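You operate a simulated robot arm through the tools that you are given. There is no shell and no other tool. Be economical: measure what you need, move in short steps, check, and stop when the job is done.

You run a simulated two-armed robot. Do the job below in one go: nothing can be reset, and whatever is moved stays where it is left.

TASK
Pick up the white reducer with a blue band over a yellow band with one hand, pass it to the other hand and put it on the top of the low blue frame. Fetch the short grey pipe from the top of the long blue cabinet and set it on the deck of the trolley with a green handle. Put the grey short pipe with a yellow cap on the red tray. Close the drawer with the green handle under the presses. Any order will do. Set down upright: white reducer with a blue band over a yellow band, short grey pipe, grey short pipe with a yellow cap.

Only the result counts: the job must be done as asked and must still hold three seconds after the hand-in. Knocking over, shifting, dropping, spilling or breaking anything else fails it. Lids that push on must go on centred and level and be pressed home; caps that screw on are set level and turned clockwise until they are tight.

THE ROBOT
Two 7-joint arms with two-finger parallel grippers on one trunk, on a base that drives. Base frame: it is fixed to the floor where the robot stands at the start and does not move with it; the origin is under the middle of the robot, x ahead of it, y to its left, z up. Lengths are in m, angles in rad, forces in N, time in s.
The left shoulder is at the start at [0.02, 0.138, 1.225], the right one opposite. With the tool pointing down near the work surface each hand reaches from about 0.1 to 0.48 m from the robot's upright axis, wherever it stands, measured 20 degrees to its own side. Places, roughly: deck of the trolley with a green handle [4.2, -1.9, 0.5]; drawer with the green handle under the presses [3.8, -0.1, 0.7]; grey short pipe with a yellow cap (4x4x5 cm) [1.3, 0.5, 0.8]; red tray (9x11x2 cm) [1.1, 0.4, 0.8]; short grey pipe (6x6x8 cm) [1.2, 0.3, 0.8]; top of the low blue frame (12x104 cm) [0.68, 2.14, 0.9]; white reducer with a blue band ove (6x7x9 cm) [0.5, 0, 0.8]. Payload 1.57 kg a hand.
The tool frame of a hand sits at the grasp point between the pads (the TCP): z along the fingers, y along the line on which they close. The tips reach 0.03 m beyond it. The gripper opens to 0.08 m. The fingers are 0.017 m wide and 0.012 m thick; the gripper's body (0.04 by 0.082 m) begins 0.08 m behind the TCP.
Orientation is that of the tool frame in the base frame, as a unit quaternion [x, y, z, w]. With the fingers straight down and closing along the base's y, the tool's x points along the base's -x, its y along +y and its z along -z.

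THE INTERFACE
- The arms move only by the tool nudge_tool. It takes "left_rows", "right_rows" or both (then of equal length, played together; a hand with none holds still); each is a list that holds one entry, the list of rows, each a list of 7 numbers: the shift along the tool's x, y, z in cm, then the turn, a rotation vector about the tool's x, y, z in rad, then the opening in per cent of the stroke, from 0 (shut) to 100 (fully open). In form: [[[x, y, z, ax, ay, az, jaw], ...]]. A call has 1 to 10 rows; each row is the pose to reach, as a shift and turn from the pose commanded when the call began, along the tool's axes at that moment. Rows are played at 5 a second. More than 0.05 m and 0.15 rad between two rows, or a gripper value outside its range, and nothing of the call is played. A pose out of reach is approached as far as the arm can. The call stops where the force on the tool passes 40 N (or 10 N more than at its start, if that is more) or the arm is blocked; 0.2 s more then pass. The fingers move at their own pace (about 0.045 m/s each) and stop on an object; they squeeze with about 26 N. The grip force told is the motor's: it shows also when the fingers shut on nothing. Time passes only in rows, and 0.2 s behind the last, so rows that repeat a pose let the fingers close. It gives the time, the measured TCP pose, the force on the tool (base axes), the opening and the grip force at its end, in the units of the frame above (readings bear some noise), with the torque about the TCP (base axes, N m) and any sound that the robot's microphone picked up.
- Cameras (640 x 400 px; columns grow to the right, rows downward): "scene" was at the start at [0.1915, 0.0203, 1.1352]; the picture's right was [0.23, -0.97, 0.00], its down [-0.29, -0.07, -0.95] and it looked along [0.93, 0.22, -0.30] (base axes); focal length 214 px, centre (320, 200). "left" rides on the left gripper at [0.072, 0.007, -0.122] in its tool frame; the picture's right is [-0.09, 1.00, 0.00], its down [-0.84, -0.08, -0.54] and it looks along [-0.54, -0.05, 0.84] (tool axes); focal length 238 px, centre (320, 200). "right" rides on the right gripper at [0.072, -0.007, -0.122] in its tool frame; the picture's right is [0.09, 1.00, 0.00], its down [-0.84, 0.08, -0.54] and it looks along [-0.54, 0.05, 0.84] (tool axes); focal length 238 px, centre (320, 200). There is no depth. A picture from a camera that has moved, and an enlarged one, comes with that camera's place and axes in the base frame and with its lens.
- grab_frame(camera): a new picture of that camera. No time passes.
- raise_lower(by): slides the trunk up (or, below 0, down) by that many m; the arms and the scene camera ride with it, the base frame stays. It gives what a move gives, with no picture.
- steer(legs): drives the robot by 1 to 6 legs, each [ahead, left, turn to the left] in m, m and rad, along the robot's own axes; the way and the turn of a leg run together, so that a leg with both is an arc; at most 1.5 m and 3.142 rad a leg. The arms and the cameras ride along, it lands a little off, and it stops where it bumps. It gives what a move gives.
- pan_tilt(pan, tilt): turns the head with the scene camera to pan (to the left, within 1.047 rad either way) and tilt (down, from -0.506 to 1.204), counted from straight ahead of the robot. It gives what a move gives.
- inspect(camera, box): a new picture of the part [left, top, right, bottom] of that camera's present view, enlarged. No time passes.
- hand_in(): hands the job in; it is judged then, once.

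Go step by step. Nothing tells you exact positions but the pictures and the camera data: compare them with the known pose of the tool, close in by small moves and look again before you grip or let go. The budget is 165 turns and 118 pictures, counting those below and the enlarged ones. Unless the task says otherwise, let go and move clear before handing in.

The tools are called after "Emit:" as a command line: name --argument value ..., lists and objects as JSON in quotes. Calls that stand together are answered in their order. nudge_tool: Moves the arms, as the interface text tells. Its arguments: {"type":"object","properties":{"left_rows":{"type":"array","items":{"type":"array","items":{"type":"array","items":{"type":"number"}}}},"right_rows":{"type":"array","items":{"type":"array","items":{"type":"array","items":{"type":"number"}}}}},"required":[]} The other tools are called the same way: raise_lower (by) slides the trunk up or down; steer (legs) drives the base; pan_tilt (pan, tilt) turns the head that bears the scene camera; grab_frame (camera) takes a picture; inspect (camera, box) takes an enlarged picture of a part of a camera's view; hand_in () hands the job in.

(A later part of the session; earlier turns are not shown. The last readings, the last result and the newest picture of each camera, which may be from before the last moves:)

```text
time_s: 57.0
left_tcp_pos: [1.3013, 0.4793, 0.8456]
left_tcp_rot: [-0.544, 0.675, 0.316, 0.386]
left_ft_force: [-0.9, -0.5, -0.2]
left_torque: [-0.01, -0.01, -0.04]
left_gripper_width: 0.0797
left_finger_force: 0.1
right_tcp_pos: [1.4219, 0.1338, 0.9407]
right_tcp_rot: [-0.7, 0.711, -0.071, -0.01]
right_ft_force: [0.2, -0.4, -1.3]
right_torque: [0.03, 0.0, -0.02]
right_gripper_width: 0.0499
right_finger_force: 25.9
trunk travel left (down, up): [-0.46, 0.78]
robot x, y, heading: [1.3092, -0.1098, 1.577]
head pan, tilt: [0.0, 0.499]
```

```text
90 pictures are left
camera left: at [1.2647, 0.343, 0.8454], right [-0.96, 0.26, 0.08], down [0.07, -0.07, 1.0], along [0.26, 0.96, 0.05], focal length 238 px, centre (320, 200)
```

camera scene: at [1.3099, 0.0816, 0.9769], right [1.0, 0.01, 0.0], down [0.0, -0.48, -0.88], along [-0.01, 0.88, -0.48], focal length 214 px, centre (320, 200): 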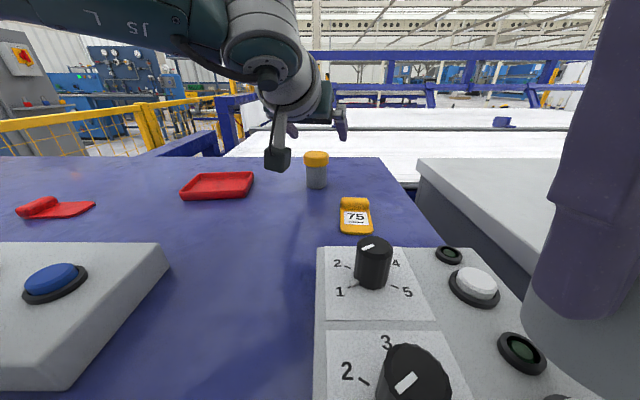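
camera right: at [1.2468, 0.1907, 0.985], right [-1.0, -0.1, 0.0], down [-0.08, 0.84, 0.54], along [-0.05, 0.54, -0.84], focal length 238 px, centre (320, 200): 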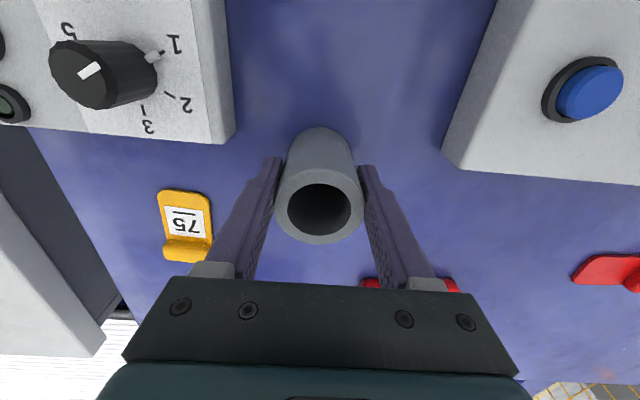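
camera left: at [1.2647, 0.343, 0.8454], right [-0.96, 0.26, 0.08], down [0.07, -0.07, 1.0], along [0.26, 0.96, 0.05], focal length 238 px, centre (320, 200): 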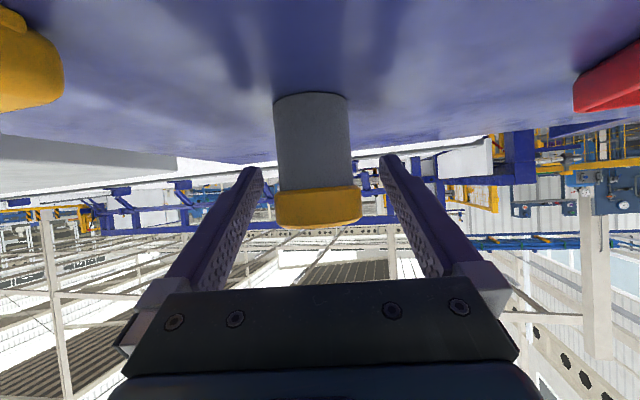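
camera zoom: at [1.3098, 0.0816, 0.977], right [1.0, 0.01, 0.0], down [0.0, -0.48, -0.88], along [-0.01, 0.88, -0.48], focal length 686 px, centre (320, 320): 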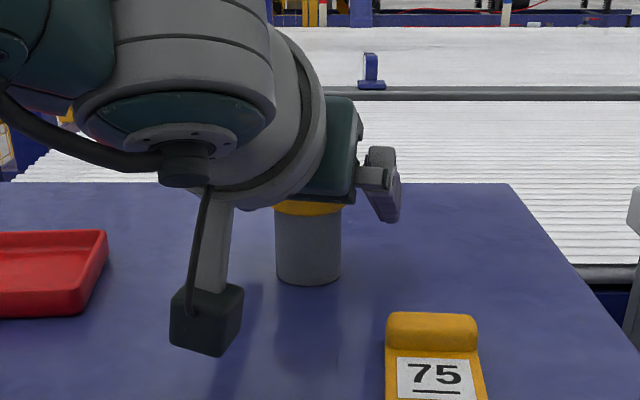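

The pipe is centred between the fingers, about 8 mm nearer than the grasp point. I back off that much, close and lift.

Emit:
nudge_tool --left_rows '[[[0, 0.1, -0.7, 0, 0, 0, 100], [0, 0.1, -0.7, 0, 0, 0, 0], [0, 0.1, -0.7, 0, 0, 0, 0], [0, 0.1, -0.7, 0, 0, 0, 0], [0, 0.1, -0.7, 0, 0, 0, 0]]]'

Emit:
inspect --camera "scene" --box '[220, 100, 420, 225]'

```text
time_s: 58.2
left_tcp_pos: [1.2986, 0.4733, 0.8495]
left_tcp_rot: [-0.543, 0.675, 0.314, 0.387]
left_ft_force: [0.7, -0.5, -0.3]
left_torque: [0.0, -0.01, 0.02]
left_gripper_width: 0.0449
left_finger_force: 25.5
right_tcp_pos: [1.4216, 0.1342, 0.9425]
right_tcp_rot: [-0.7, 0.711, -0.072, -0.011]
right_ft_force: [0.3, 0.9, -0.1]
right_torque: [0.01, 0.0, 0.03]
right_gripper_width: 0.0499
right_finger_force: 26.2
trunk travel left (down, up): [-0.46, 0.78]
robot x, y, heading: [1.3103, -0.1079, 1.578]
head pan, tilt: [0.0, 0.499]
```

```text
3.20 times, centred on (320, 162) of scene
camera zoom: at [1.3099, 0.0816, 0.977], right [1.0, 0.01, 0.0], down [0.0, -0.48, -0.88], along [-0.01, 0.88, -0.48], focal length 686 px, centre (320, 320)
```

zoom: 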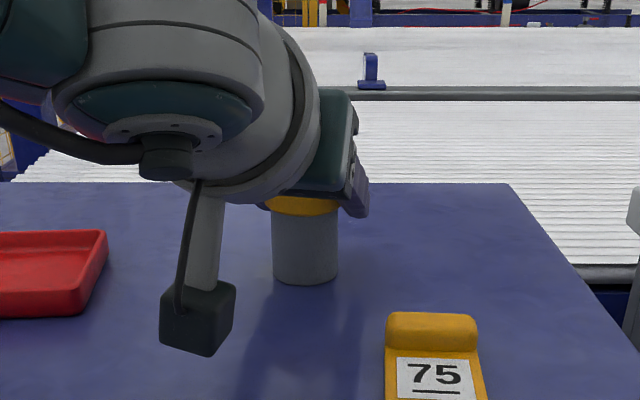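

Cap gripped. I lift straight up 7 cm and carry it over the red tray.

Emit:
nudge_tool --left_rows '[[[-3.03, 0, -1.75, 0, 0, 0, 0], [-6.06, 0, -3.5, 0, 0, 0, 0], [-5.3, 4.2, -4.8, 0, 0, 0, 0], [-4.5, 8.5, -6.1, 0, 0, 0, 0], [-3.8, 12.7, -7.4, 0, 0, 0, 0], [-3.06, 17, -8.7, 0, 0, 0, 0], [-3.06, 17, -8.7, 0, 0, 0, 0]]]'

Emit:
pan_tilt --pan 0.3 --tilt 0.5

Emit:
grab_frame --camera "scene"

Emit:
grab_frame --camera "left"

```text
time_s: 59.8
left_tcp_pos: [1.1185, 0.4488, 0.9205]
left_tcp_rot: [-0.544, 0.675, 0.316, 0.387]
left_ft_force: [0.7, -0.2, -0.6]
left_torque: [0.01, 0.0, 0.01]
left_gripper_width: 0.0452
left_finger_force: 26.3
right_tcp_pos: [1.4228, 0.1343, 0.9411]
right_tcp_rot: [-0.7, 0.71, -0.073, -0.01]
right_ft_force: [-0.3, 0.0, -1.4]
right_torque: [-0.01, -0.01, -0.04]
right_gripper_width: 0.05
right_finger_force: 26.3
trunk travel left (down, up): [-0.46, 0.78]
robot x, y, heading: [1.3092, -0.1051, 1.576]
head pan, tilt: [0.0, 0.499]
```

```text
time_s: 60.6
left_tcp_pos: [1.1198, 0.4502, 0.9215]
left_tcp_rot: [-0.544, 0.675, 0.315, 0.387]
left_ft_force: [-0.5, -0.2, 0.0]
left_torque: [-0.02, 0.03, 0.02]
left_gripper_width: 0.0452
left_finger_force: 25.7
right_tcp_pos: [1.4224, 0.1342, 0.9406]
right_tcp_rot: [-0.7, 0.71, -0.072, -0.011]
right_ft_force: [-0.5, 0.6, -1.9]
right_torque: [-0.01, -0.01, 0.03]
right_gripper_width: 0.0499
right_finger_force: 25.6
trunk travel left (down, up): [-0.46, 0.78]
robot x, y, heading: [1.309, -0.1093, 1.581]
head pan, tilt: [0.3, 0.499]
```

```text
88 pictures are left
camera scene: at [1.2831, 0.0773, 0.977], right [0.95, 0.3, 0.0], down [0.14, -0.46, -0.88], along [-0.26, 0.84, -0.48], focal length 214 px, centre (320, 200)
```

scene: 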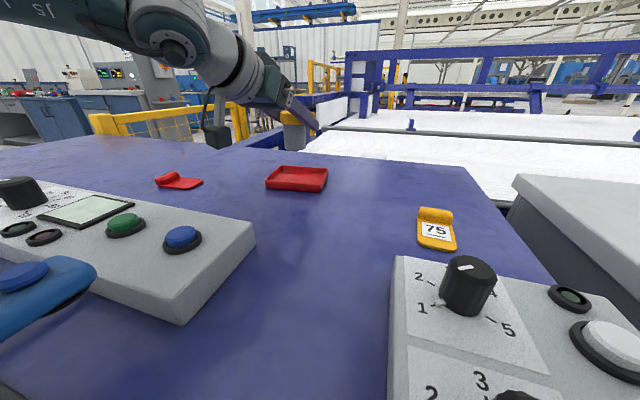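

```text
87 pictures are left
camera left: at [1.083, 0.3126, 0.9204], right [-0.96, 0.25, 0.08], down [0.07, -0.07, 1.0], along [0.26, 0.96, 0.04], focal length 238 px, centre (320, 200)
```

left: 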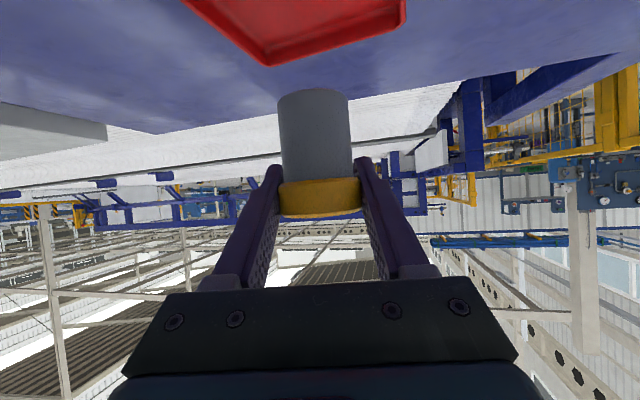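

The pipe hangs right above the tray's middle (tray ≈ (1.12, 0.443), pipe ≈ (1.12, 0.44)). I lower it to just above the tray floor.

Emit:
nudge_tool --left_rows '[[[2, 0, 1.15, 0, 0, 0, 0], [4, 0, 2.3, 0, 0, 0, 0], [5.4, 0, 3.1, 0, 0, 0, 0], [5.4, 0, 3.1, 0, 0, 0, 0]]]'

Emit:
inspect --camera "scene" --box '[200, 100, 400, 225]'

Emit:
grab_frame --camera "left"

```text
time_s: 61.6
left_tcp_pos: [1.1187, 0.4516, 0.8573]
left_tcp_rot: [-0.543, 0.675, 0.315, 0.387]
left_ft_force: [0.5, -0.3, -0.4]
left_torque: [0.01, -0.02, -0.01]
left_gripper_width: 0.0454
left_finger_force: 25.7
right_tcp_pos: [1.4221, 0.1347, 0.941]
right_tcp_rot: [-0.699, 0.711, -0.072, -0.012]
right_ft_force: [-0.8, -0.7, -1.9]
right_torque: [-0.01, -0.01, 0.02]
right_gripper_width: 0.0501
right_finger_force: 25.8
trunk travel left (down, up): [-0.46, 0.78]
robot x, y, heading: [1.3107, -0.1086, 1.582]
head pan, tilt: [0.3, 0.499]
```

```text
3.20 times, centred on (300, 162) of scene
camera zoom: at [1.283, 0.0773, 0.977], right [0.95, 0.3, 0.0], down [0.14, -0.46, -0.88], along [-0.27, 0.84, -0.48], focal length 686 px, centre (384, 320)
```

zoom: 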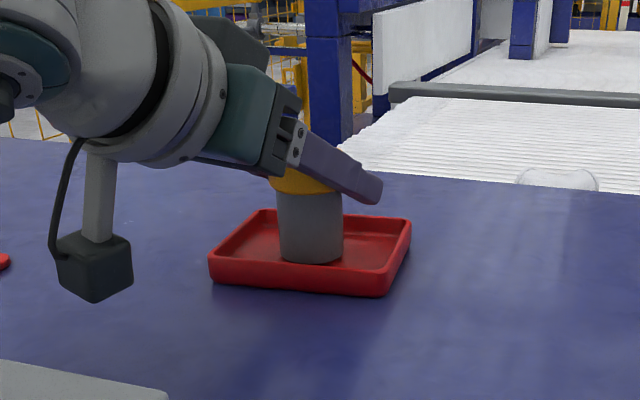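

```text
85 pictures are left
camera left: at [1.0826, 0.3146, 0.8569], right [-0.96, 0.26, 0.08], down [0.07, -0.07, 1.0], along [0.26, 0.96, 0.05], focal length 238 px, centre (320, 200)
```

left: 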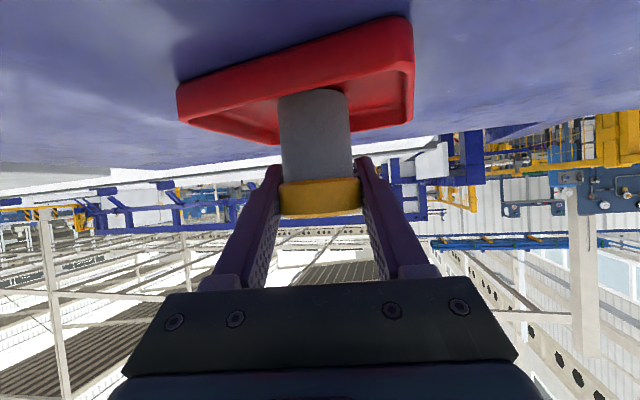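

It's well inside the tray, a few millimetres above the floor. I lower it gently until I feel contact.

Emit:
nudge_tool --left_rows '[[[0.17, 0, 0.1, 0, 0, 0, 0], [0.26, 0, 0.15, 0, 0, 0, 0], [0.35, 0, 0.2, 0, 0, 0, 0], [0.35, 0, 0.2, 0, 0, 0, 0]]]'

```text
time_s: 62.6
left_tcp_pos: [1.1179, 0.4512, 0.8554]
left_tcp_rot: [-0.544, 0.674, 0.316, 0.387]
left_ft_force: [0.6, -0.3, 1.7]
left_torque: [-0.06, 0.02, -0.03]
left_gripper_width: 0.0453
left_finger_force: 25.9
right_tcp_pos: [1.421, 0.1332, 0.9406]
right_tcp_rot: [-0.7, 0.711, -0.072, -0.012]
right_ft_force: [-0.3, 0.5, -0.8]
right_torque: [0.01, 0.01, -0.05]
right_gripper_width: 0.0497
right_finger_force: 26.7
trunk travel left (down, up): [-0.46, 0.78]
robot x, y, heading: [1.313, -0.1085, 1.578]
head pan, tilt: [0.3, 0.499]
```

Light contact felt. I open part way and raise the hand straight up.

Emit:
nudge_tool --left_rows '[[[0.09, 0, 0.05, 0, 0, 0, 0], [0.09, 0, 0.05, 0, 0, 0, 62], [0.09, 0, 0.05, 0, 0, 0, 80], [0.09, 0, 0.05, 0, 0, 0, 80], [-1.7, 0, -1, 0, 0, 0, 80], [-4, 0, -2.3, 0, 0, 0, 80], [-7.5, 0, -4.6, 0, 0, 0, 80], [-7.5, 0, -4.6, 0, 0, 0, 80]]]'

Emit:
inspect --camera "scene" --box '[200, 100, 400, 225]'

```text
time_s: 64.4
left_tcp_pos: [1.1175, 0.4476, 0.9416]
left_tcp_rot: [-0.543, 0.675, 0.315, 0.388]
left_ft_force: [0.0, -0.1, 0.6]
left_torque: [0.0, 0.0, -0.02]
left_gripper_width: 0.0637
left_finger_force: 0.2
right_tcp_pos: [1.4225, 0.1343, 0.941]
right_tcp_rot: [-0.7, 0.711, -0.072, -0.011]
right_ft_force: [1.1, -0.3, -0.3]
right_torque: [-0.01, 0.02, 0.0]
right_gripper_width: 0.0497
right_finger_force: 25.7
trunk travel left (down, up): [-0.46, 0.78]
robot x, y, heading: [1.3102, -0.1093, 1.574]
head pan, tilt: [0.3, 0.499]
```

```text
3.20 times, centred on (300, 162) of scene
camera zoom: at [1.2831, 0.0773, 0.977], right [0.95, 0.3, 0.0], down [0.14, -0.46, -0.88], along [-0.27, 0.84, -0.48], focal length 686 px, centre (384, 320)
```

zoom: 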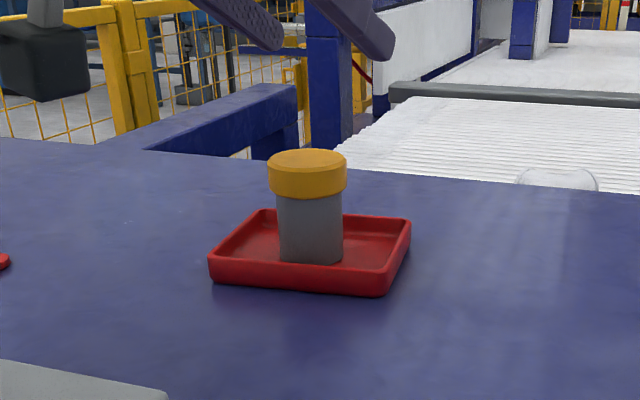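

The capped pipe stands upright in the tray. I raise the trunk, back away, and fold the left hand back to pointing down.

Emit:
raise_lower --by 0.25

Emit:
steer --legs '[[-0.6, 0, 0]]'

Emit:
nudge_tool --left_rows '[[[1.2, 0, -2.2, 0, 0.13, 0, 100], [2.5, 0, -4.3, 0, 0.26, 0, 100], [3.8, 0, -6.5, 0, 0.39, 0, 100], [5, 0, -8.6, 0, 0.52, 0, 100], [6.2, 0, -10.8, 0, 0.65, 0, 100], [7.5, 0, -13, 0, 0.78, 0, 100], [8.7, 0, -15.2, 0, 0.91, 0, 100], [10, 0, -17.3, 0, 1.047, 0, 100], [10, 0, -17.3, 0, 1.047, 0, 100]]]'

Emit:
steer --legs '[[0, 0, -1.571]]'

Emit:
pan_tilt --pan 0 --tilt 0.2

Emit:
grab_frame --camera "scene"

```text
time_s: 67.0
left_tcp_pos: [1.1179, 0.4502, 1.1912]
left_tcp_rot: [-0.543, 0.675, 0.315, 0.387]
left_ft_force: [-0.2, 0.3, -0.2]
left_torque: [-0.03, -0.01, -0.02]
left_gripper_width: 0.064
left_finger_force: 0.1
right_tcp_pos: [1.4222, 0.1342, 1.1911]
right_tcp_rot: [-0.7, 0.711, -0.072, -0.011]
right_ft_force: [-0.2, -0.8, -0.4]
right_torque: [0.02, 0.0, -0.01]
right_gripper_width: 0.0501
right_finger_force: 26.5
trunk travel left (down, up): [-0.71, 0.53]
robot x, y, heading: [1.3101, -0.1107, 1.574]
head pan, tilt: [0.3, 0.499]
```

```text
time_s: 70.4
left_tcp_pos: [1.1206, -0.1572, 1.1918]
left_tcp_rot: [-0.546, 0.672, 0.317, 0.386]
left_ft_force: [1.1, -1.2, 0.3]
left_torque: [-0.01, 0.04, 0.03]
left_gripper_width: 0.064
left_finger_force: 0.1
right_tcp_pos: [1.4273, -0.4684, 1.1913]
right_tcp_rot: [-0.703, 0.708, -0.072, -0.012]
right_ft_force: [0.5, -0.5, -1.6]
right_torque: [0.0, 0.03, -0.01]
right_gripper_width: 0.0498
right_finger_force: 26.0
trunk travel left (down, up): [-0.71, 0.53]
robot x, y, heading: [1.3156, -0.7087, 1.587]
head pan, tilt: [0.3, 0.499]
```

```text
time_s: 72.4
left_tcp_pos: [1.0783, -0.352, 1.1923]
left_tcp_rot: [-0.633, 0.774, 0.0, -0.002]
left_ft_force: [0.4, 0.1, -0.3]
left_torque: [0.01, 0.0, -0.02]
left_gripper_width: 0.0798
left_finger_force: 0.1
right_tcp_pos: [1.4274, -0.4688, 1.1908]
right_tcp_rot: [-0.703, 0.707, -0.073, -0.011]
right_ft_force: [-0.6, 0.6, -1.4]
right_torque: [0.01, -0.01, -0.02]
right_gripper_width: 0.0498
right_finger_force: 26.3
trunk travel left (down, up): [-0.71, 0.53]
robot x, y, heading: [1.3155, -0.7118, 1.581]
head pan, tilt: [0.3, 0.499]
```

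```text
time_s: 76.6
left_tcp_pos: [1.6764, -0.4703, 1.192]
left_tcp_rot: [0.097, 0.995, 0.003, 0.0]
left_ft_force: [-0.1, 0.7, 0.3]
left_torque: [-0.01, 0.01, 0.03]
left_gripper_width: 0.0798
left_finger_force: 0.0
right_tcp_pos: [1.5626, -0.8193, 1.191]
right_tcp_rot: [0.0, 0.997, -0.044, -0.058]
right_ft_force: [-0.7, 1.4, -1.2]
right_torque: [0.03, 0.02, 0.0]
right_gripper_width: 0.05
right_finger_force: 26.3
trunk travel left (down, up): [-0.71, 0.53]
robot x, y, heading: [1.3144, -0.7128, 0.022]
head pan, tilt: [0.3, 0.499]
```

```text
time_s: 77.4
left_tcp_pos: [1.6748, -0.4707, 1.1921]
left_tcp_rot: [0.097, 0.995, 0.002, 0.0]
left_ft_force: [0.9, 0.3, 0.7]
left_torque: [0.0, 0.04, -0.01]
left_gripper_width: 0.0798
left_finger_force: 0.0
right_tcp_pos: [1.5615, -0.8201, 1.191]
right_tcp_rot: [-0.002, 0.997, -0.044, -0.059]
right_ft_force: [0.5, 0.1, -1.1]
right_torque: [-0.02, -0.01, 0.02]
right_gripper_width: 0.05
right_finger_force: 26.2
trunk travel left (down, up): [-0.71, 0.53]
robot x, y, heading: [1.3167, -0.7135, 0.024]
head pan, tilt: [0.0, 0.201]
```

```text
83 pictures are left
camera scene: at [1.5107, -0.7085, 1.2546], right [0.03, -1.0, 0.0], down [-0.2, -0.01, -0.98], along [0.98, 0.03, -0.2], focal length 214 px, centre (320, 200)
```

scene: 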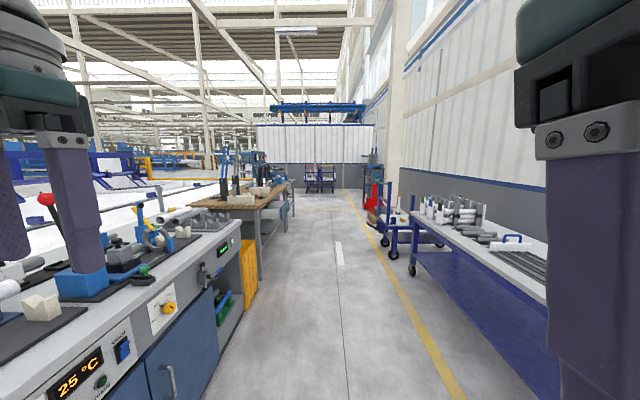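

I look down the aisle: the trolley should be ahead on the right. I drive along the aisle to x≈3.2 and look again.

Emit:
steer --legs '[[1.0, 0, -0.022], [0.9, 0, 0]]'

Emit:
pan_tilt --pan -0.5 --tilt 0.4

Emit:
grab_frame --camera "scene"

Emit:
pan_tilt --pan 0.7 --tilt 0.4

Emit:
grab_frame --camera "scene"

```text
time_s: 86.8
left_tcp_pos: [3.5685, -0.4608, 1.1928]
left_tcp_rot: [0.105, 0.994, 0.003, -0.001]
left_ft_force: [-1.0, -0.1, -0.2]
left_torque: [0.0, -0.02, -0.01]
left_gripper_width: 0.0799
left_finger_force: 0.1
right_tcp_pos: [3.4503, -0.8088, 1.1915]
right_tcp_rot: [0.008, 0.997, -0.043, -0.059]
right_ft_force: [-0.1, 0.7, -1.7]
right_torque: [0.0, -0.01, 0.01]
right_gripper_width: 0.0499
right_finger_force: 26.2
trunk travel left (down, up): [-0.71, 0.53]
robot x, y, heading: [3.2058, -0.698, 0.006]
head pan, tilt: [0.0, 0.201]
```

```text
time_s: 87.8
left_tcp_pos: [3.5683, -0.4606, 1.1929]
left_tcp_rot: [0.105, 0.994, 0.002, 0.0]
left_ft_force: [0.1, 0.2, -1.0]
left_torque: [0.01, 0.03, -0.01]
left_gripper_width: 0.0803
left_finger_force: 0.0
right_tcp_pos: [3.4492, -0.8076, 1.1913]
right_tcp_rot: [0.008, 0.997, -0.044, -0.059]
right_ft_force: [-0.6, 0.2, -2.0]
right_torque: [-0.01, -0.05, -0.01]
right_gripper_width: 0.0501
right_finger_force: 26.1
trunk travel left (down, up): [-0.71, 0.53]
robot x, y, heading: [3.2054, -0.698, 0.008]
head pan, tilt: [-0.499, 0.4]
```

```text
82 pictures are left
camera scene: at [3.3889, -0.7406, 1.2362], right [-0.47, -0.88, 0.0], down [-0.34, 0.18, -0.92], along [0.81, -0.43, -0.39], focal length 214 px, centre (320, 200)
```

scene: 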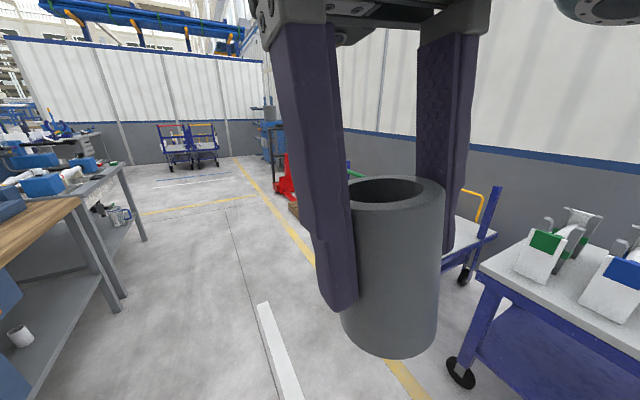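

```text
time_s: 89.2
left_tcp_pos: [3.5686, -0.4614, 1.1911]
left_tcp_rot: [0.105, 0.994, 0.003, -0.001]
left_ft_force: [0.0, -0.3, -0.6]
left_torque: [-0.02, -0.02, 0.01]
left_gripper_width: 0.0801
left_finger_force: 0.0
right_tcp_pos: [3.4495, -0.8084, 1.1901]
right_tcp_rot: [0.008, 0.997, -0.044, -0.059]
right_ft_force: [-0.4, 0.0, -1.2]
right_torque: [-0.02, -0.01, 0.01]
right_gripper_width: 0.0497
right_finger_force: 26.1
trunk travel left (down, up): [-0.71, 0.53]
robot x, y, heading: [3.2091, -0.6962, 0.004]
head pan, tilt: [0.7, 0.4]
```

```text
81 pictures are left
camera scene: at [3.3776, -0.6367, 1.2361], right [0.65, -0.76, 0.0], down [-0.3, -0.25, -0.92], along [0.7, 0.6, -0.39], focal length 214 px, centre (320, 200)
```

scene: 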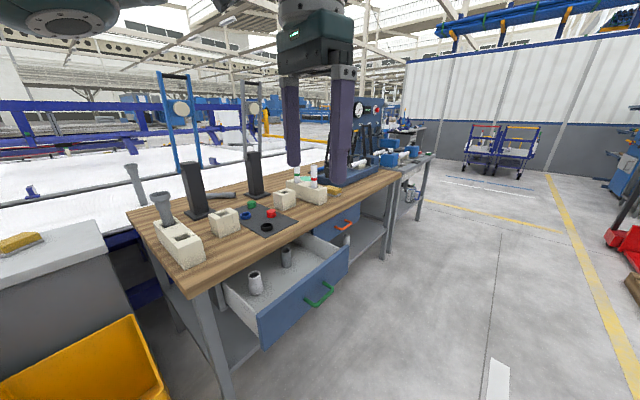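

The open green-handled drawer is at about (3.78, -0.29), with two parts standing inside; it must be pushed shut gently by about 0.18 m. I position the robot in front of it, facing it.

Emit:
steer --legs '[[0.71, -0.1, 0], [0, 0, 1.567]]'

Emit:
pan_tilt --pan 0.2 --tilt 0.75

Emit:
grab_frame --camera "scene"

```text
time_s: 96.9
left_tcp_pos: [3.6664, -0.435, 1.1915]
left_tcp_rot: [-0.638, 0.77, 0.001, -0.002]
left_ft_force: [-0.4, -0.4, -0.2]
left_torque: [0.01, -0.04, 0.02]
left_gripper_width: 0.0797
left_finger_force: 0.1
right_tcp_pos: [4.0168, -0.5463, 1.1913]
right_tcp_rot: [0.708, -0.703, 0.072, 0.01]
right_ft_force: [-0.1, 0.3, -0.9]
right_torque: [0.02, 0.01, 0.02]
right_gripper_width: 0.05
right_finger_force: 26.0
trunk travel left (down, up): [-0.71, 0.53]
robot x, y, heading: [3.9082, -0.7889, 1.6]
head pan, tilt: [0.7, 0.4]
```

```text
time_s: 97.9
left_tcp_pos: [3.6667, -0.4346, 1.1924]
left_tcp_rot: [-0.638, 0.77, 0.002, -0.002]
left_ft_force: [-0.6, 0.3, 0.5]
left_torque: [-0.01, -0.01, 0.03]
left_gripper_width: 0.0797
left_finger_force: 0.0
right_tcp_pos: [4.0164, -0.5471, 1.1907]
right_tcp_rot: [0.708, -0.702, 0.073, 0.009]
right_ft_force: [0.7, -0.2, -1.0]
right_torque: [0.0, -0.04, -0.01]
right_gripper_width: 0.0502
right_finger_force: 25.9
trunk travel left (down, up): [-0.71, 0.53]
robot x, y, heading: [3.9124, -0.7929, 1.607]
head pan, tilt: [0.201, 0.75]
```

```text
80 pictures are left
camera scene: at [3.8895, -0.6119, 1.2051], right [0.97, 0.23, 0.0], down [0.16, -0.66, -0.73], along [-0.17, 0.71, -0.68], focal length 214 px, centre (320, 200)
```

scene: 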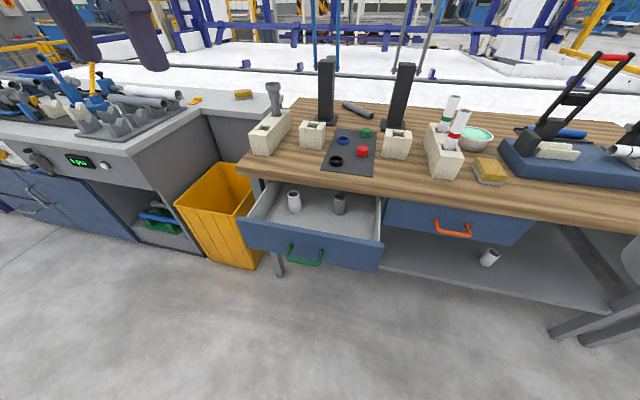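

Handle triangulates to (3.77, -0.29, 0.68); the closed front will sit about 0.2 m further in, under the tabletop edge. I'll push with the closed left fingers, nearly horizontal, just above the handle; first orient the hand while still away from the bench.

Emit:
nudge_tool --left_rows '[[[-0.6, -3.3, 0, 0, 0, -0.06, 50], [-1.2, -6.6, 0, 0, 0, -0.12, 0], [-1.9, -9.8, 0, 0, 0, -0.187, 0], [-1.9, -9.8, 0, 0, 0, -0.187, 0]]]'

Emit:
nudge_tool --left_rows '[[[-0.7, 0, 0, 0, -0.145, 0, 0], [-1.4, 0, 0, 0, -0.29, 0, 0], [-2.1, 0, 0, 0, -0.435, 0, 0], [-2.8, 0, 0, 0, -0.58, 0, 0], [-3.5, 0, 0, 0, -0.725, 0, 0], [-4.2, 0, 0, 0, -0.87, 0, 0], [-4.9, 0, 0, 0, -1.015, 0, 0], [-5.6, 0, 0, 0, -1.16, 0, 0], [-6.3, 0, 0, 0, -1.3, 0, 0], [-6.3, 0, 0, 0, -1.3, 0, 0]]]'

Emit:
steer --legs '[[-0.1, 0, -0.036]]'

Emit:
raise_lower --by -0.335

Emit:
grab_frame --camera "scene"

```text
time_s: 98.9
left_tcp_pos: [3.7667, -0.4351, 1.1913]
left_tcp_rot: [-0.707, 0.708, 0.001, -0.001]
left_ft_force: [0.6, -0.5, 0.0]
left_torque: [0.02, 0.01, 0.01]
left_gripper_width: 0.0
left_finger_force: 4.3
right_tcp_pos: [4.0165, -0.5461, 1.1902]
right_tcp_rot: [0.708, -0.702, 0.072, 0.01]
right_ft_force: [0.4, -0.5, -1.1]
right_torque: [0.04, 0.02, 0.02]
right_gripper_width: 0.0498
right_finger_force: 25.6
trunk travel left (down, up): [-0.71, 0.53]
robot x, y, heading: [3.9122, -0.7906, 1.604]
head pan, tilt: [0.201, 0.75]
```

```text
time_s: 101.1
left_tcp_pos: [3.7733, -0.3833, 1.1923]
left_tcp_rot: [-0.601, 0.608, 0.364, 0.369]
left_ft_force: [0.1, 0.0, -1.1]
left_torque: [-0.02, -0.01, -0.04]
left_gripper_width: 0.0001
left_finger_force: 21.1
left hand out of reach, approached as far as the arm can: row 8, 9, 10
right_tcp_pos: [4.0167, -0.545, 1.1905]
right_tcp_rot: [0.709, -0.702, 0.072, 0.009]
right_ft_force: [-0.4, 0.3, -0.8]
right_torque: [0.04, 0.04, 0.01]
right_gripper_width: 0.05
right_finger_force: 25.6
trunk travel left (down, up): [-0.71, 0.53]
robot x, y, heading: [3.9118, -0.7867, 1.6]
head pan, tilt: [0.201, 0.75]
```

```text
time_s: 102.2
left_tcp_pos: [3.7889, -0.4787, 1.1923]
left_tcp_rot: [-0.588, 0.62, 0.358, 0.377]
left_ft_force: [-0.5, -0.4, 0.0]
left_torque: [0.02, 0.03, -0.02]
left_gripper_width: 0.0
left_finger_force: 21.5
right_tcp_pos: [4.0271, -0.651, 1.1917]
right_tcp_rot: [-0.695, 0.715, -0.072, -0.011]
right_ft_force: [0.9, -0.4, -0.5]
right_torque: [0.02, -0.03, -0.01]
right_gripper_width: 0.0499
right_finger_force: 25.6
trunk travel left (down, up): [-0.71, 0.53]
robot x, y, heading: [3.9104, -0.8937, 1.566]
head pan, tilt: [0.201, 0.75]
```

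```text
time_s: 105.5
left_tcp_pos: [3.7886, -0.4789, 0.8569]
left_tcp_rot: [-0.589, 0.62, 0.357, 0.375]
left_ft_force: [0.8, -0.9, 0.1]
left_torque: [0.03, 0.01, -0.02]
left_gripper_width: 0.0
left_finger_force: 21.0
right_tcp_pos: [4.0267, -0.6499, 0.8548]
right_tcp_rot: [-0.695, 0.715, -0.073, -0.011]
right_ft_force: [-0.9, -0.4, -1.3]
right_torque: [0.02, -0.03, -0.02]
right_gripper_width: 0.0498
right_finger_force: 25.9
trunk travel left (down, up): [-0.375, 0.865]
robot x, y, heading: [3.9135, -0.8906, 1.564]
head pan, tilt: [0.201, 0.75]
```

```text
79 pictures are left
camera scene: at [3.8975, -0.7119, 0.8701], right [0.98, 0.19, 0.0], down [0.13, -0.67, -0.73], along [-0.14, 0.72, -0.68], focal length 214 px, centre (320, 200)
```

scene: 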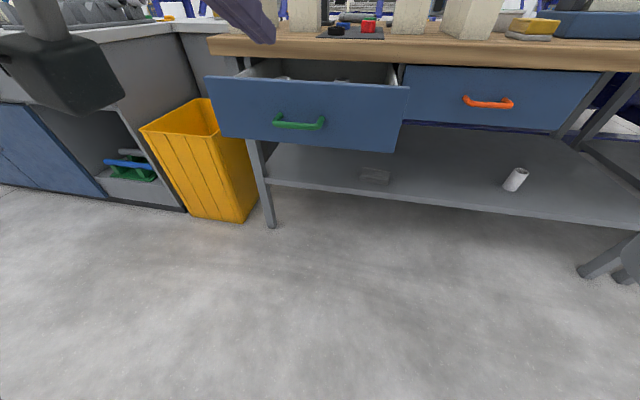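

The hand is tilted about 62° and the drawer front spans z 0.62–0.75. To stay below the tabletop edge I'll push beside the handle at z≈0.66; lowering and shifting the left hand there.

Emit:
nudge_tool --left_rows '[[[3.2, 2.4, 1.7, 0, 0, 0, 0], [6.4, 4.8, 3.4, 0, 0, 0, 0], [9.6, 7.2, 5.1, 0, 0, 0, 0], [12.8, 9.6, 6.8, 0, 0, 0, 0], [16.2, 11.9, 8.5, 0, 0, 0, 0], [16.2, 11.9, 8.5, 0, 0, 0, 0]]]'

Emit:
grab_frame --camera "scene"

```text
time_s: 106.9
left_tcp_pos: [3.783, -0.4786, 0.848]
left_tcp_rot: [-0.589, 0.62, 0.358, 0.376]
left_ft_force: [0.1, -0.1, -0.1]
left_torque: [0.01, 0.01, -0.02]
left_gripper_width: 0.0
left_finger_force: 21.6
left hand out of reach, approached as far as the arm can: row 1, 2, 3, 4, 5, 6
right_tcp_pos: [4.0272, -0.6521, 0.8558]
right_tcp_rot: [-0.695, 0.716, -0.072, -0.011]
right_ft_force: [-0.4, 0.0, -0.6]
right_torque: [-0.01, 0.01, -0.01]
right_gripper_width: 0.0499
right_finger_force: 26.2
trunk travel left (down, up): [-0.375, 0.865]
robot x, y, heading: [3.9128, -0.8922, 1.567]
head pan, tilt: [0.201, 0.75]
```

```text
78 pictures are left
camera scene: at [3.8975, -0.712, 0.87], right [0.98, 0.19, 0.0], down [0.13, -0.67, -0.73], along [-0.14, 0.72, -0.68], focal length 214 px, centre (320, 200)
```

scene: 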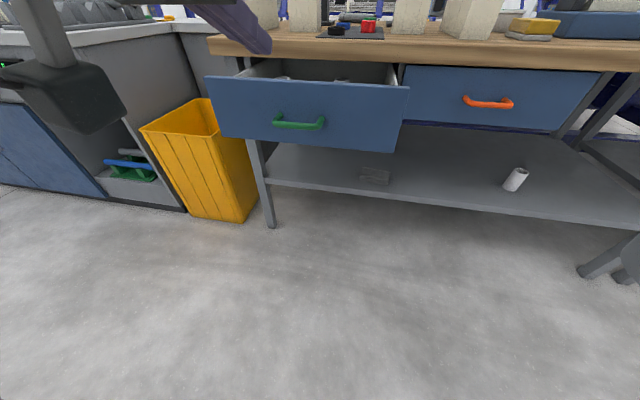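

The arm can't fold that far, so I lower the trunk instead and position sideways and forward with the base.

Emit:
raise_lower --by -0.175

Emit:
steer --legs '[[0, 0.115, 0], [0.13, 0, 0]]'

Emit:
grab_frame --camera "left"

Emit:
pan_tilt --pan 0.2 --tilt 0.2

Emit:
grab_frame --camera "scene"

```text
time_s: 108.9
left_tcp_pos: [3.7825, -0.4788, 0.6742]
left_tcp_rot: [-0.589, 0.62, 0.358, 0.376]
left_ft_force: [0.5, -0.7, 0.4]
left_torque: [0.0, 0.01, 0.0]
left_gripper_width: 0.0002
left_finger_force: 20.9
right_tcp_pos: [4.0286, -0.6513, 0.6812]
right_tcp_rot: [-0.695, 0.715, -0.073, -0.012]
right_ft_force: [-1.2, 0.7, -1.2]
right_torque: [0.0, -0.02, 0.0]
right_gripper_width: 0.0497
right_finger_force: 26.0
trunk travel left (down, up): [-0.2, 1.04]
robot x, y, heading: [3.914, -0.8919, 1.565]
head pan, tilt: [0.201, 0.75]
```

```text
time_s: 111.0
left_tcp_pos: [3.6696, -0.3491, 0.6738]
left_tcp_rot: [-0.589, 0.619, 0.358, 0.376]
left_ft_force: [0.3, 0.2, -0.1]
left_torque: [0.02, -0.02, -0.01]
left_gripper_width: 0.0001
left_finger_force: 21.7
right_tcp_pos: [3.9131, -0.5205, 0.6806]
right_tcp_rot: [-0.695, 0.715, -0.072, -0.011]
right_ft_force: [-1.2, 0.1, -1.7]
right_torque: [-0.04, 0.0, 0.02]
right_gripper_width: 0.0498
right_finger_force: 25.7
trunk travel left (down, up): [-0.2, 1.04]
robot x, y, heading: [3.7961, -0.76, 1.567]
head pan, tilt: [0.201, 0.75]
```

```text
77 pictures are left
camera left: at [3.6563, -0.49, 0.6658], right [-0.99, 0.09, 0.08], down [0.07, -0.1, 0.99], along [0.1, 0.99, 0.09], focal length 238 px, centre (320, 200)
```

left: 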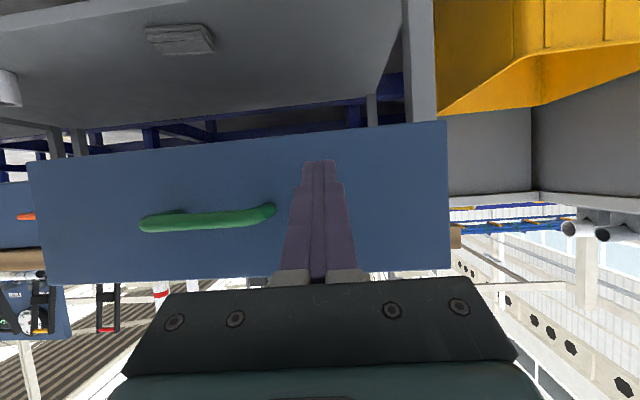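

```text
time_s: 111.9
left_tcp_pos: [3.6696, -0.3492, 0.6726]
left_tcp_rot: [-0.589, 0.62, 0.357, 0.376]
left_ft_force: [0.5, -0.2, -0.2]
left_torque: [0.01, 0.0, 0.0]
left_gripper_width: 0.0001
left_finger_force: 21.4
right_tcp_pos: [3.9132, -0.5214, 0.6808]
right_tcp_rot: [-0.694, 0.716, -0.072, -0.012]
right_ft_force: [0.3, -0.1, -0.4]
right_torque: [-0.01, 0.01, 0.01]
right_gripper_width: 0.05
right_finger_force: 26.0
trunk travel left (down, up): [-0.2, 1.04]
robot x, y, heading: [3.7984, -0.762, 1.563]
head pan, tilt: [0.201, 0.201]
```

```text
76 pictures are left
camera scene: at [3.7816, -0.5721, 0.7446], right [0.98, 0.19, 0.0], down [0.04, -0.2, -0.98], along [-0.19, 0.96, -0.2], focal length 214 px, centre (320, 200)
```

scene: 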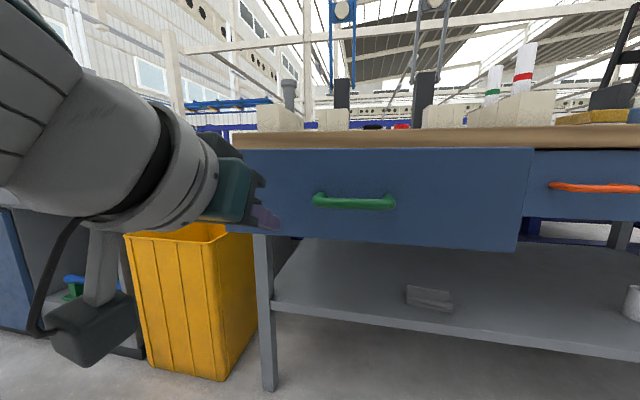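

The fingertips face the panel beside the handle. I push forward slowly with the arm.

Emit:
nudge_tool --left_rows '[[[-0.6, 0, 1.15, 0, 0, 0, 0], [-1.2, 0, 2.3, 0, 0, 0, 0], [-1.8, 0, 3.45, 0, 0, 0, 0], [-2.4, 0, 4.6, 0, 0, 0, 0], [-3.0, 0, 5.75, 0, 0, 0, 0], [-3.6, 0, 6.9, 0, 0, 0, 0], [-4.2, 0, 8.05, 0, 0, 0, 0], [-4.8, 0, 9.2, 0, 0, 0, 0], [-5.4, 0, 10.35, 0, 0, 0, 0], [-6.0, 0, 11.5, 0, 0, 0, 0]]]'

Emit:
grab_frame --camera "scene"

```text
time_s: 114.1
left_tcp_pos: [3.6769, -0.2187, 0.6733]
left_tcp_rot: [-0.589, 0.62, 0.356, 0.375]
left_ft_force: [-1.0, 0.3, -0.5]
left_torque: [-0.01, -0.03, -0.06]
left_gripper_width: 0.0001
left_finger_force: 21.5
right_tcp_pos: [3.9139, -0.5216, 0.6814]
right_tcp_rot: [-0.694, 0.716, -0.073, -0.011]
right_ft_force: [-0.1, 0.2, -0.5]
right_torque: [0.02, 0.01, 0.02]
right_gripper_width: 0.0499
right_finger_force: 25.9
trunk travel left (down, up): [-0.2, 1.04]
robot x, y, heading: [3.7967, -0.7604, 1.565]
head pan, tilt: [0.201, 0.201]
```

```text
75 pictures are left
camera scene: at [3.7815, -0.572, 0.7447], right [0.98, 0.19, 0.0], down [0.04, -0.2, -0.98], along [-0.19, 0.96, -0.2], focal length 214 px, centre (320, 200)
```

scene: 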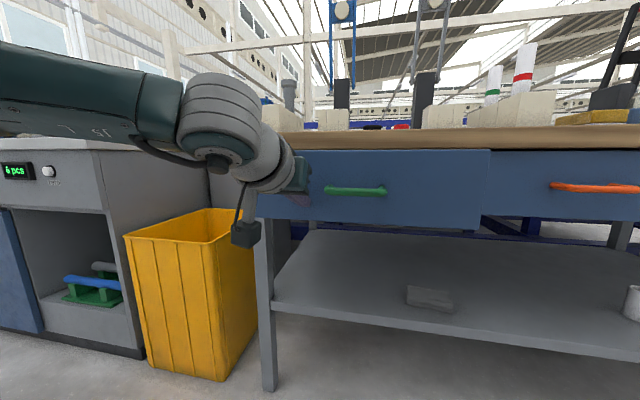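

The drawer is sliding in. I draw the arm back, step the base up, then finish the push with the arm.

Emit:
nudge_tool --left_rows '[[[2, 0, -3.85, 0, 0, 0, 0], [4, 0, -7.7, 0, 0, 0, 0], [5.4, 0, -10.35, 0, 0, 0, 0], [5.4, 0, -10.35, 0, 0, 0, 0]]]'

Emit:
steer --legs '[[0.09, 0, 0]]'

Emit:
nudge_tool --left_rows '[[[-0.6, 0, 1.15, 0, 0, 0, 0], [-1.2, 0, 2.3, 0, 0, 0, 0], [-1.8, 0, 3.45, 0, 0, 0, 0], [-2.4, 0, 4.6, 0, 0, 0, 0], [-3.0, 0, 5.75, 0, 0, 0, 0], [-3.6, 0, 6.9, 0, 0, 0, 0], [-4.2, 0, 8.05, 0, 0, 0, 0], [-4.8, 0, 9.2, 0, 0, 0, 0], [-5.4, 0, 10.35, 0, 0, 0, 0], [-5.8, 0, 11.1, 0, 0, 0, 0]]]'

Emit:
grab_frame --camera "scene"

```text
time_s: 115.1
left_tcp_pos: [3.6714, -0.336, 0.6744]
left_tcp_rot: [-0.59, 0.619, 0.358, 0.376]
left_ft_force: [-0.5, 0.0, -0.3]
left_torque: [-0.01, 0.0, 0.03]
left_gripper_width: 0.0001
left_finger_force: 21.6
right_tcp_pos: [3.9132, -0.5209, 0.6804]
right_tcp_rot: [-0.695, 0.715, -0.072, -0.011]
right_ft_force: [-1.3, 0.0, -1.6]
right_torque: [0.02, 0.01, 0.01]
right_gripper_width: 0.05
right_finger_force: 26.5
trunk travel left (down, up): [-0.2, 1.04]
robot x, y, heading: [3.8002, -0.7565, 1.565]
head pan, tilt: [0.201, 0.201]
```

```text
time_s: 116.2
left_tcp_pos: [3.6713, -0.2456, 0.6742]
left_tcp_rot: [-0.589, 0.62, 0.357, 0.375]
left_ft_force: [-1.5, -0.5, 0.0]
left_torque: [-0.03, 0.0, 0.01]
left_gripper_width: 0.0
left_finger_force: 21.2
right_tcp_pos: [3.9135, -0.4311, 0.6808]
right_tcp_rot: [-0.695, 0.715, -0.073, -0.011]
right_ft_force: [0.1, 0.1, -1.1]
right_torque: [0.0, 0.02, -0.01]
right_gripper_width: 0.0501
right_finger_force: 26.0
trunk travel left (down, up): [-0.2, 1.04]
robot x, y, heading: [3.8028, -0.673, 1.568]
head pan, tilt: [0.201, 0.201]
```

```text
time_s: 118.5
left_tcp_pos: [3.6767, -0.1208, 0.6736]
left_tcp_rot: [-0.589, 0.62, 0.356, 0.375]
left_ft_force: [0.2, -1.6, -0.7]
left_torque: [-0.04, 0.05, 0.04]
left_gripper_width: 0.0001
left_finger_force: 21.0
right_tcp_pos: [3.9133, -0.4319, 0.6808]
right_tcp_rot: [-0.695, 0.715, -0.074, -0.012]
right_ft_force: [-0.5, -0.4, -0.8]
right_torque: [0.0, 0.0, 0.02]
right_gripper_width: 0.05
right_finger_force: 26.2
trunk travel left (down, up): [-0.2, 1.04]
robot x, y, heading: [3.7994, -0.6728, 1.562]
head pan, tilt: [0.201, 0.201]
```

```text
74 pictures are left
camera scene: at [3.7819, -0.4825, 0.7446], right [0.98, 0.19, 0.0], down [0.04, -0.2, -0.98], along [-0.19, 0.96, -0.2], focal length 214 px, centre (320, 200)
```

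scene: 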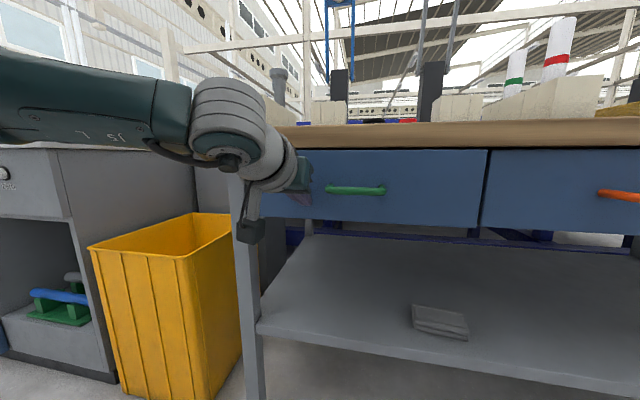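

Nearly flush. I continue in small steps until the force tells it has bottomed out.

Emit:
nudge_tool --left_rows '[[[-0.35, 0, 0.7, 0, 0, 0, 0], [-0.7, 0, 1.4, 0, 0, 0, 0], [-1.05, 0, 2.1, 0, 0, 0, 0], [-1.4, 0, 2.8, 0, 0, 0, 0], [-1.75, 0, 3.5, 0, 0, 0, 0], [-2.1, 0, 4.2, 0, 0, 0, 0], [-2.4, 0, 4.8, 0, 0, 0, 0]]]'

Emit:
inspect --camera "scene" --box '[270, 110, 590, 310]'

```text
time_s: 119.3
left_tcp_pos: [3.6786, -0.1084, 0.6695]
left_tcp_rot: [-0.591, 0.623, 0.353, 0.373]
left_ft_force: [-4.2, -39.4, 9.4]
left_torque: [0.08, 0.25, 0.2]
left_gripper_width: 0.0001
left_finger_force: 21.4
right_tcp_pos: [3.9114, -0.4435, 0.6782]
right_tcp_rot: [-0.696, 0.714, -0.075, -0.015]
right_ft_force: [-0.1, 0.4, -0.6]
right_torque: [0.02, 0.03, 0.01]
right_gripper_width: 0.0499
right_finger_force: 26.1
trunk travel left (down, up): [-0.2, 1.04]
robot x, y, heading: [3.8004, -0.6725, 1.563]
head pan, tilt: [0.201, 0.201]
stopped in row 4 (left hand): the force on the tool passed its limit at 67 N (the readings are from after the stop); the commanded pose is now the measured one
```

```text
2.00 times, centred on (430, 210) of scene
camera zoom: at [3.7794, -0.4933, 0.7432], right [0.98, 0.2, 0.0], down [0.04, -0.2, -0.98], along [-0.19, 0.96, -0.21], focal length 429 px, centre (100, 180)
```

zoom: 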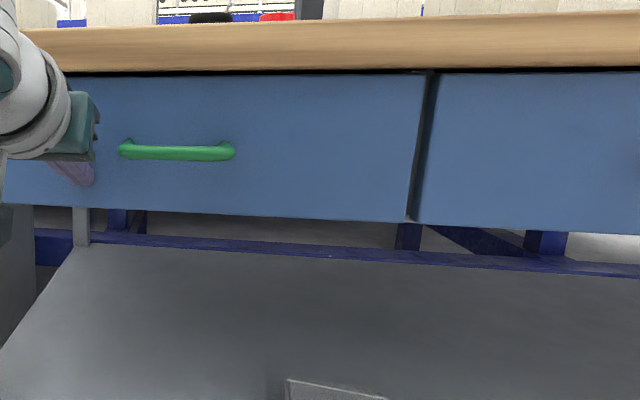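

The front looks flush with its neighbour and the push hit a hard stop. I retract and check from further back.

Emit:
nudge_tool --left_rows '[[[1.5, 0, -3, 0, 0, 0, 0], [3.5, 0, -7, 0, 0, 0, 0], [5, 0, -10, 0, 0, 0, 0], [5, 0, -10, 0, 0, 0, 0]]]'

Emit:
steer --legs '[[-0.4, 0, 0]]'

Emit:
raise_lower --by 0.3

Emit:
pan_tilt --pan 0.0 --tilt 0.5

Emit:
grab_frame --camera "scene"

```text
time_s: 120.3
left_tcp_pos: [3.6741, -0.2076, 0.6775]
left_tcp_rot: [-0.588, 0.62, 0.356, 0.378]
left_ft_force: [-0.1, 0.1, -0.1]
left_torque: [-0.02, 0.04, -0.03]
left_gripper_width: 0.0
left_finger_force: 21.4
right_tcp_pos: [3.9133, -0.432, 0.6813]
right_tcp_rot: [-0.696, 0.715, -0.072, -0.011]
right_ft_force: [0.1, -0.3, -1.2]
right_torque: [-0.01, 0.0, 0.01]
right_gripper_width: 0.0499
right_finger_force: 26.0
trunk travel left (down, up): [-0.2, 1.04]
robot x, y, heading: [3.7989, -0.6753, 1.562]
head pan, tilt: [0.201, 0.201]
```

```text
time_s: 122.5
left_tcp_pos: [3.6716, -0.5536, 0.676]
left_tcp_rot: [-0.59, 0.62, 0.356, 0.376]
left_ft_force: [0.3, 0.7, 0.0]
left_torque: [-0.02, 0.02, -0.01]
left_gripper_width: 0.0001
left_finger_force: 21.5
right_tcp_pos: [3.9121, -0.7774, 0.6795]
right_tcp_rot: [-0.696, 0.714, -0.073, -0.011]
right_ft_force: [-0.3, -0.8, -2.4]
right_torque: [-0.02, 0.0, -0.01]
right_gripper_width: 0.0502
right_finger_force: 26.2
trunk travel left (down, up): [-0.2, 1.04]
robot x, y, heading: [3.7998, -1.0168, 1.572]
head pan, tilt: [0.201, 0.201]
stopped in leg 1: the robot was blocked; the commanded pose is now the measured one
```

```text
time_s: 125.5
left_tcp_pos: [3.6719, -0.5533, 0.9765]
left_tcp_rot: [-0.589, 0.619, 0.357, 0.377]
left_ft_force: [-0.1, -0.2, -0.6]
left_torque: [0.01, -0.01, 0.02]
left_gripper_width: 0.0001
left_finger_force: 21.1
right_tcp_pos: [3.9117, -0.7766, 0.9799]
right_tcp_rot: [-0.697, 0.713, -0.072, -0.011]
right_ft_force: [0.1, -0.2, -0.6]
right_torque: [0.02, 0.01, 0.0]
right_gripper_width: 0.0499
right_finger_force: 26.1
trunk travel left (down, up): [-0.5, 0.74]
robot x, y, heading: [3.7972, -1.0162, 1.569]
head pan, tilt: [0.201, 0.201]
```

```text
time_s: 126.3
left_tcp_pos: [3.6714, -0.5513, 0.9771]
left_tcp_rot: [-0.589, 0.619, 0.357, 0.377]
left_ft_force: [0.1, 1.8, -0.1]
left_torque: [-0.02, 0.0, -0.03]
left_gripper_width: 0.0001
left_finger_force: 21.3
right_tcp_pos: [3.9114, -0.7765, 0.9807]
right_tcp_rot: [-0.696, 0.714, -0.073, -0.011]
right_ft_force: [0.7, -0.7, 0.0]
right_torque: [0.03, 0.02, 0.04]
right_gripper_width: 0.0497
right_finger_force: 26.8
trunk travel left (down, up): [-0.5, 0.74]
robot x, y, heading: [3.7984, -1.0159, 1.568]
head pan, tilt: [0.0, 0.499]
```

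```text
72 pictures are left
camera scene: at [3.7987, -0.8275, 1.0171], right [1.0, 0.0, 0.0], down [0.0, -0.48, -0.88], along [0.0, 0.88, -0.48], focal length 214 px, centre (320, 200)
```

scene: 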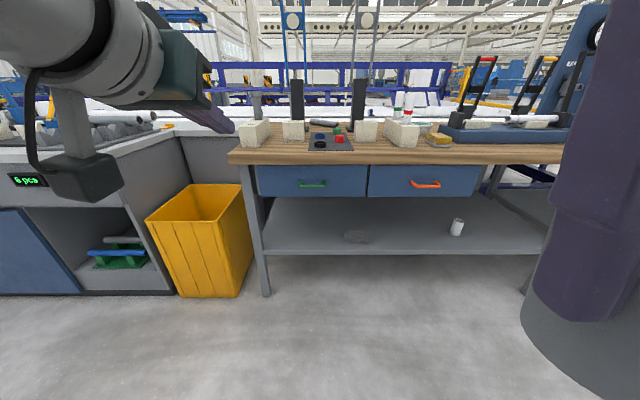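

The drawer is shut flush. The base touched something behind while backing; I move ahead a little, turn, and look at what's there.

Emit:
steer --legs '[[0.25, 0, 0], [0, 0, -1.571]]'

Emit:
pan_tilt --pan -1.0 --tilt 0.5

Emit:
grab_frame --camera "scene"

```text
time_s: 132.0
left_tcp_pos: [4.2668, -0.6552, 0.9759]
left_tcp_rot: [0.03, 0.854, -0.02, 0.519]
left_ft_force: [-0.8, -0.2, -0.2]
left_torque: [0.0, -0.02, 0.0]
left_gripper_width: 0.0
left_finger_force: 21.4
right_tcp_pos: [4.0374, -0.8896, 0.9806]
right_tcp_rot: [0.023, 0.997, -0.043, -0.059]
right_ft_force: [0.3, -0.5, -0.9]
right_torque: [-0.02, 0.02, 0.0]
right_gripper_width: 0.0498
right_finger_force: 25.7
trunk travel left (down, up): [-0.5, 0.74]
robot x, y, heading: [3.7974, -0.7708, -0.022]
head pan, tilt: [0.0, 0.499]
```

```text
time_s: 133.2
left_tcp_pos: [4.2672, -0.6542, 0.9772]
left_tcp_rot: [0.031, 0.854, -0.02, 0.518]
left_ft_force: [-0.3, 0.1, -0.2]
left_torque: [-0.01, 0.0, -0.01]
left_gripper_width: 0.0
left_finger_force: 21.5
right_tcp_pos: [4.0374, -0.8902, 0.9806]
right_tcp_rot: [0.023, 0.997, -0.043, -0.059]
right_ft_force: [-0.4, -0.4, -1.0]
right_torque: [0.01, 0.02, -0.02]
right_gripper_width: 0.0498
right_finger_force: 26.2
trunk travel left (down, up): [-0.5, 0.74]
robot x, y, heading: [3.7948, -0.7706, -0.027]
head pan, tilt: [-1.0, 0.499]
```

```text
71 pictures are left
camera scene: at [3.9461, -0.852, 1.017], right [-0.85, -0.52, 0.0], down [-0.25, 0.41, -0.88], along [0.46, -0.75, -0.48], focal length 214 px, centre (320, 200)
```

scene: 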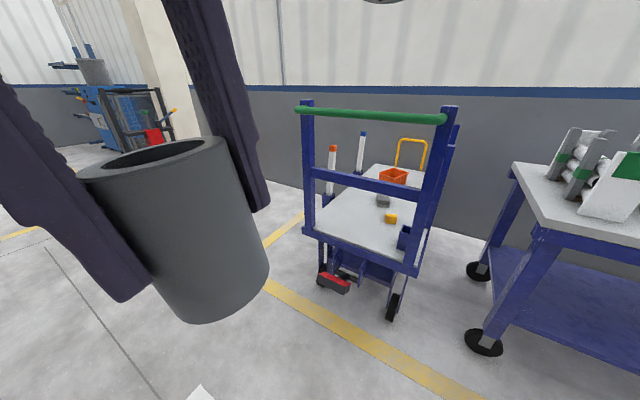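

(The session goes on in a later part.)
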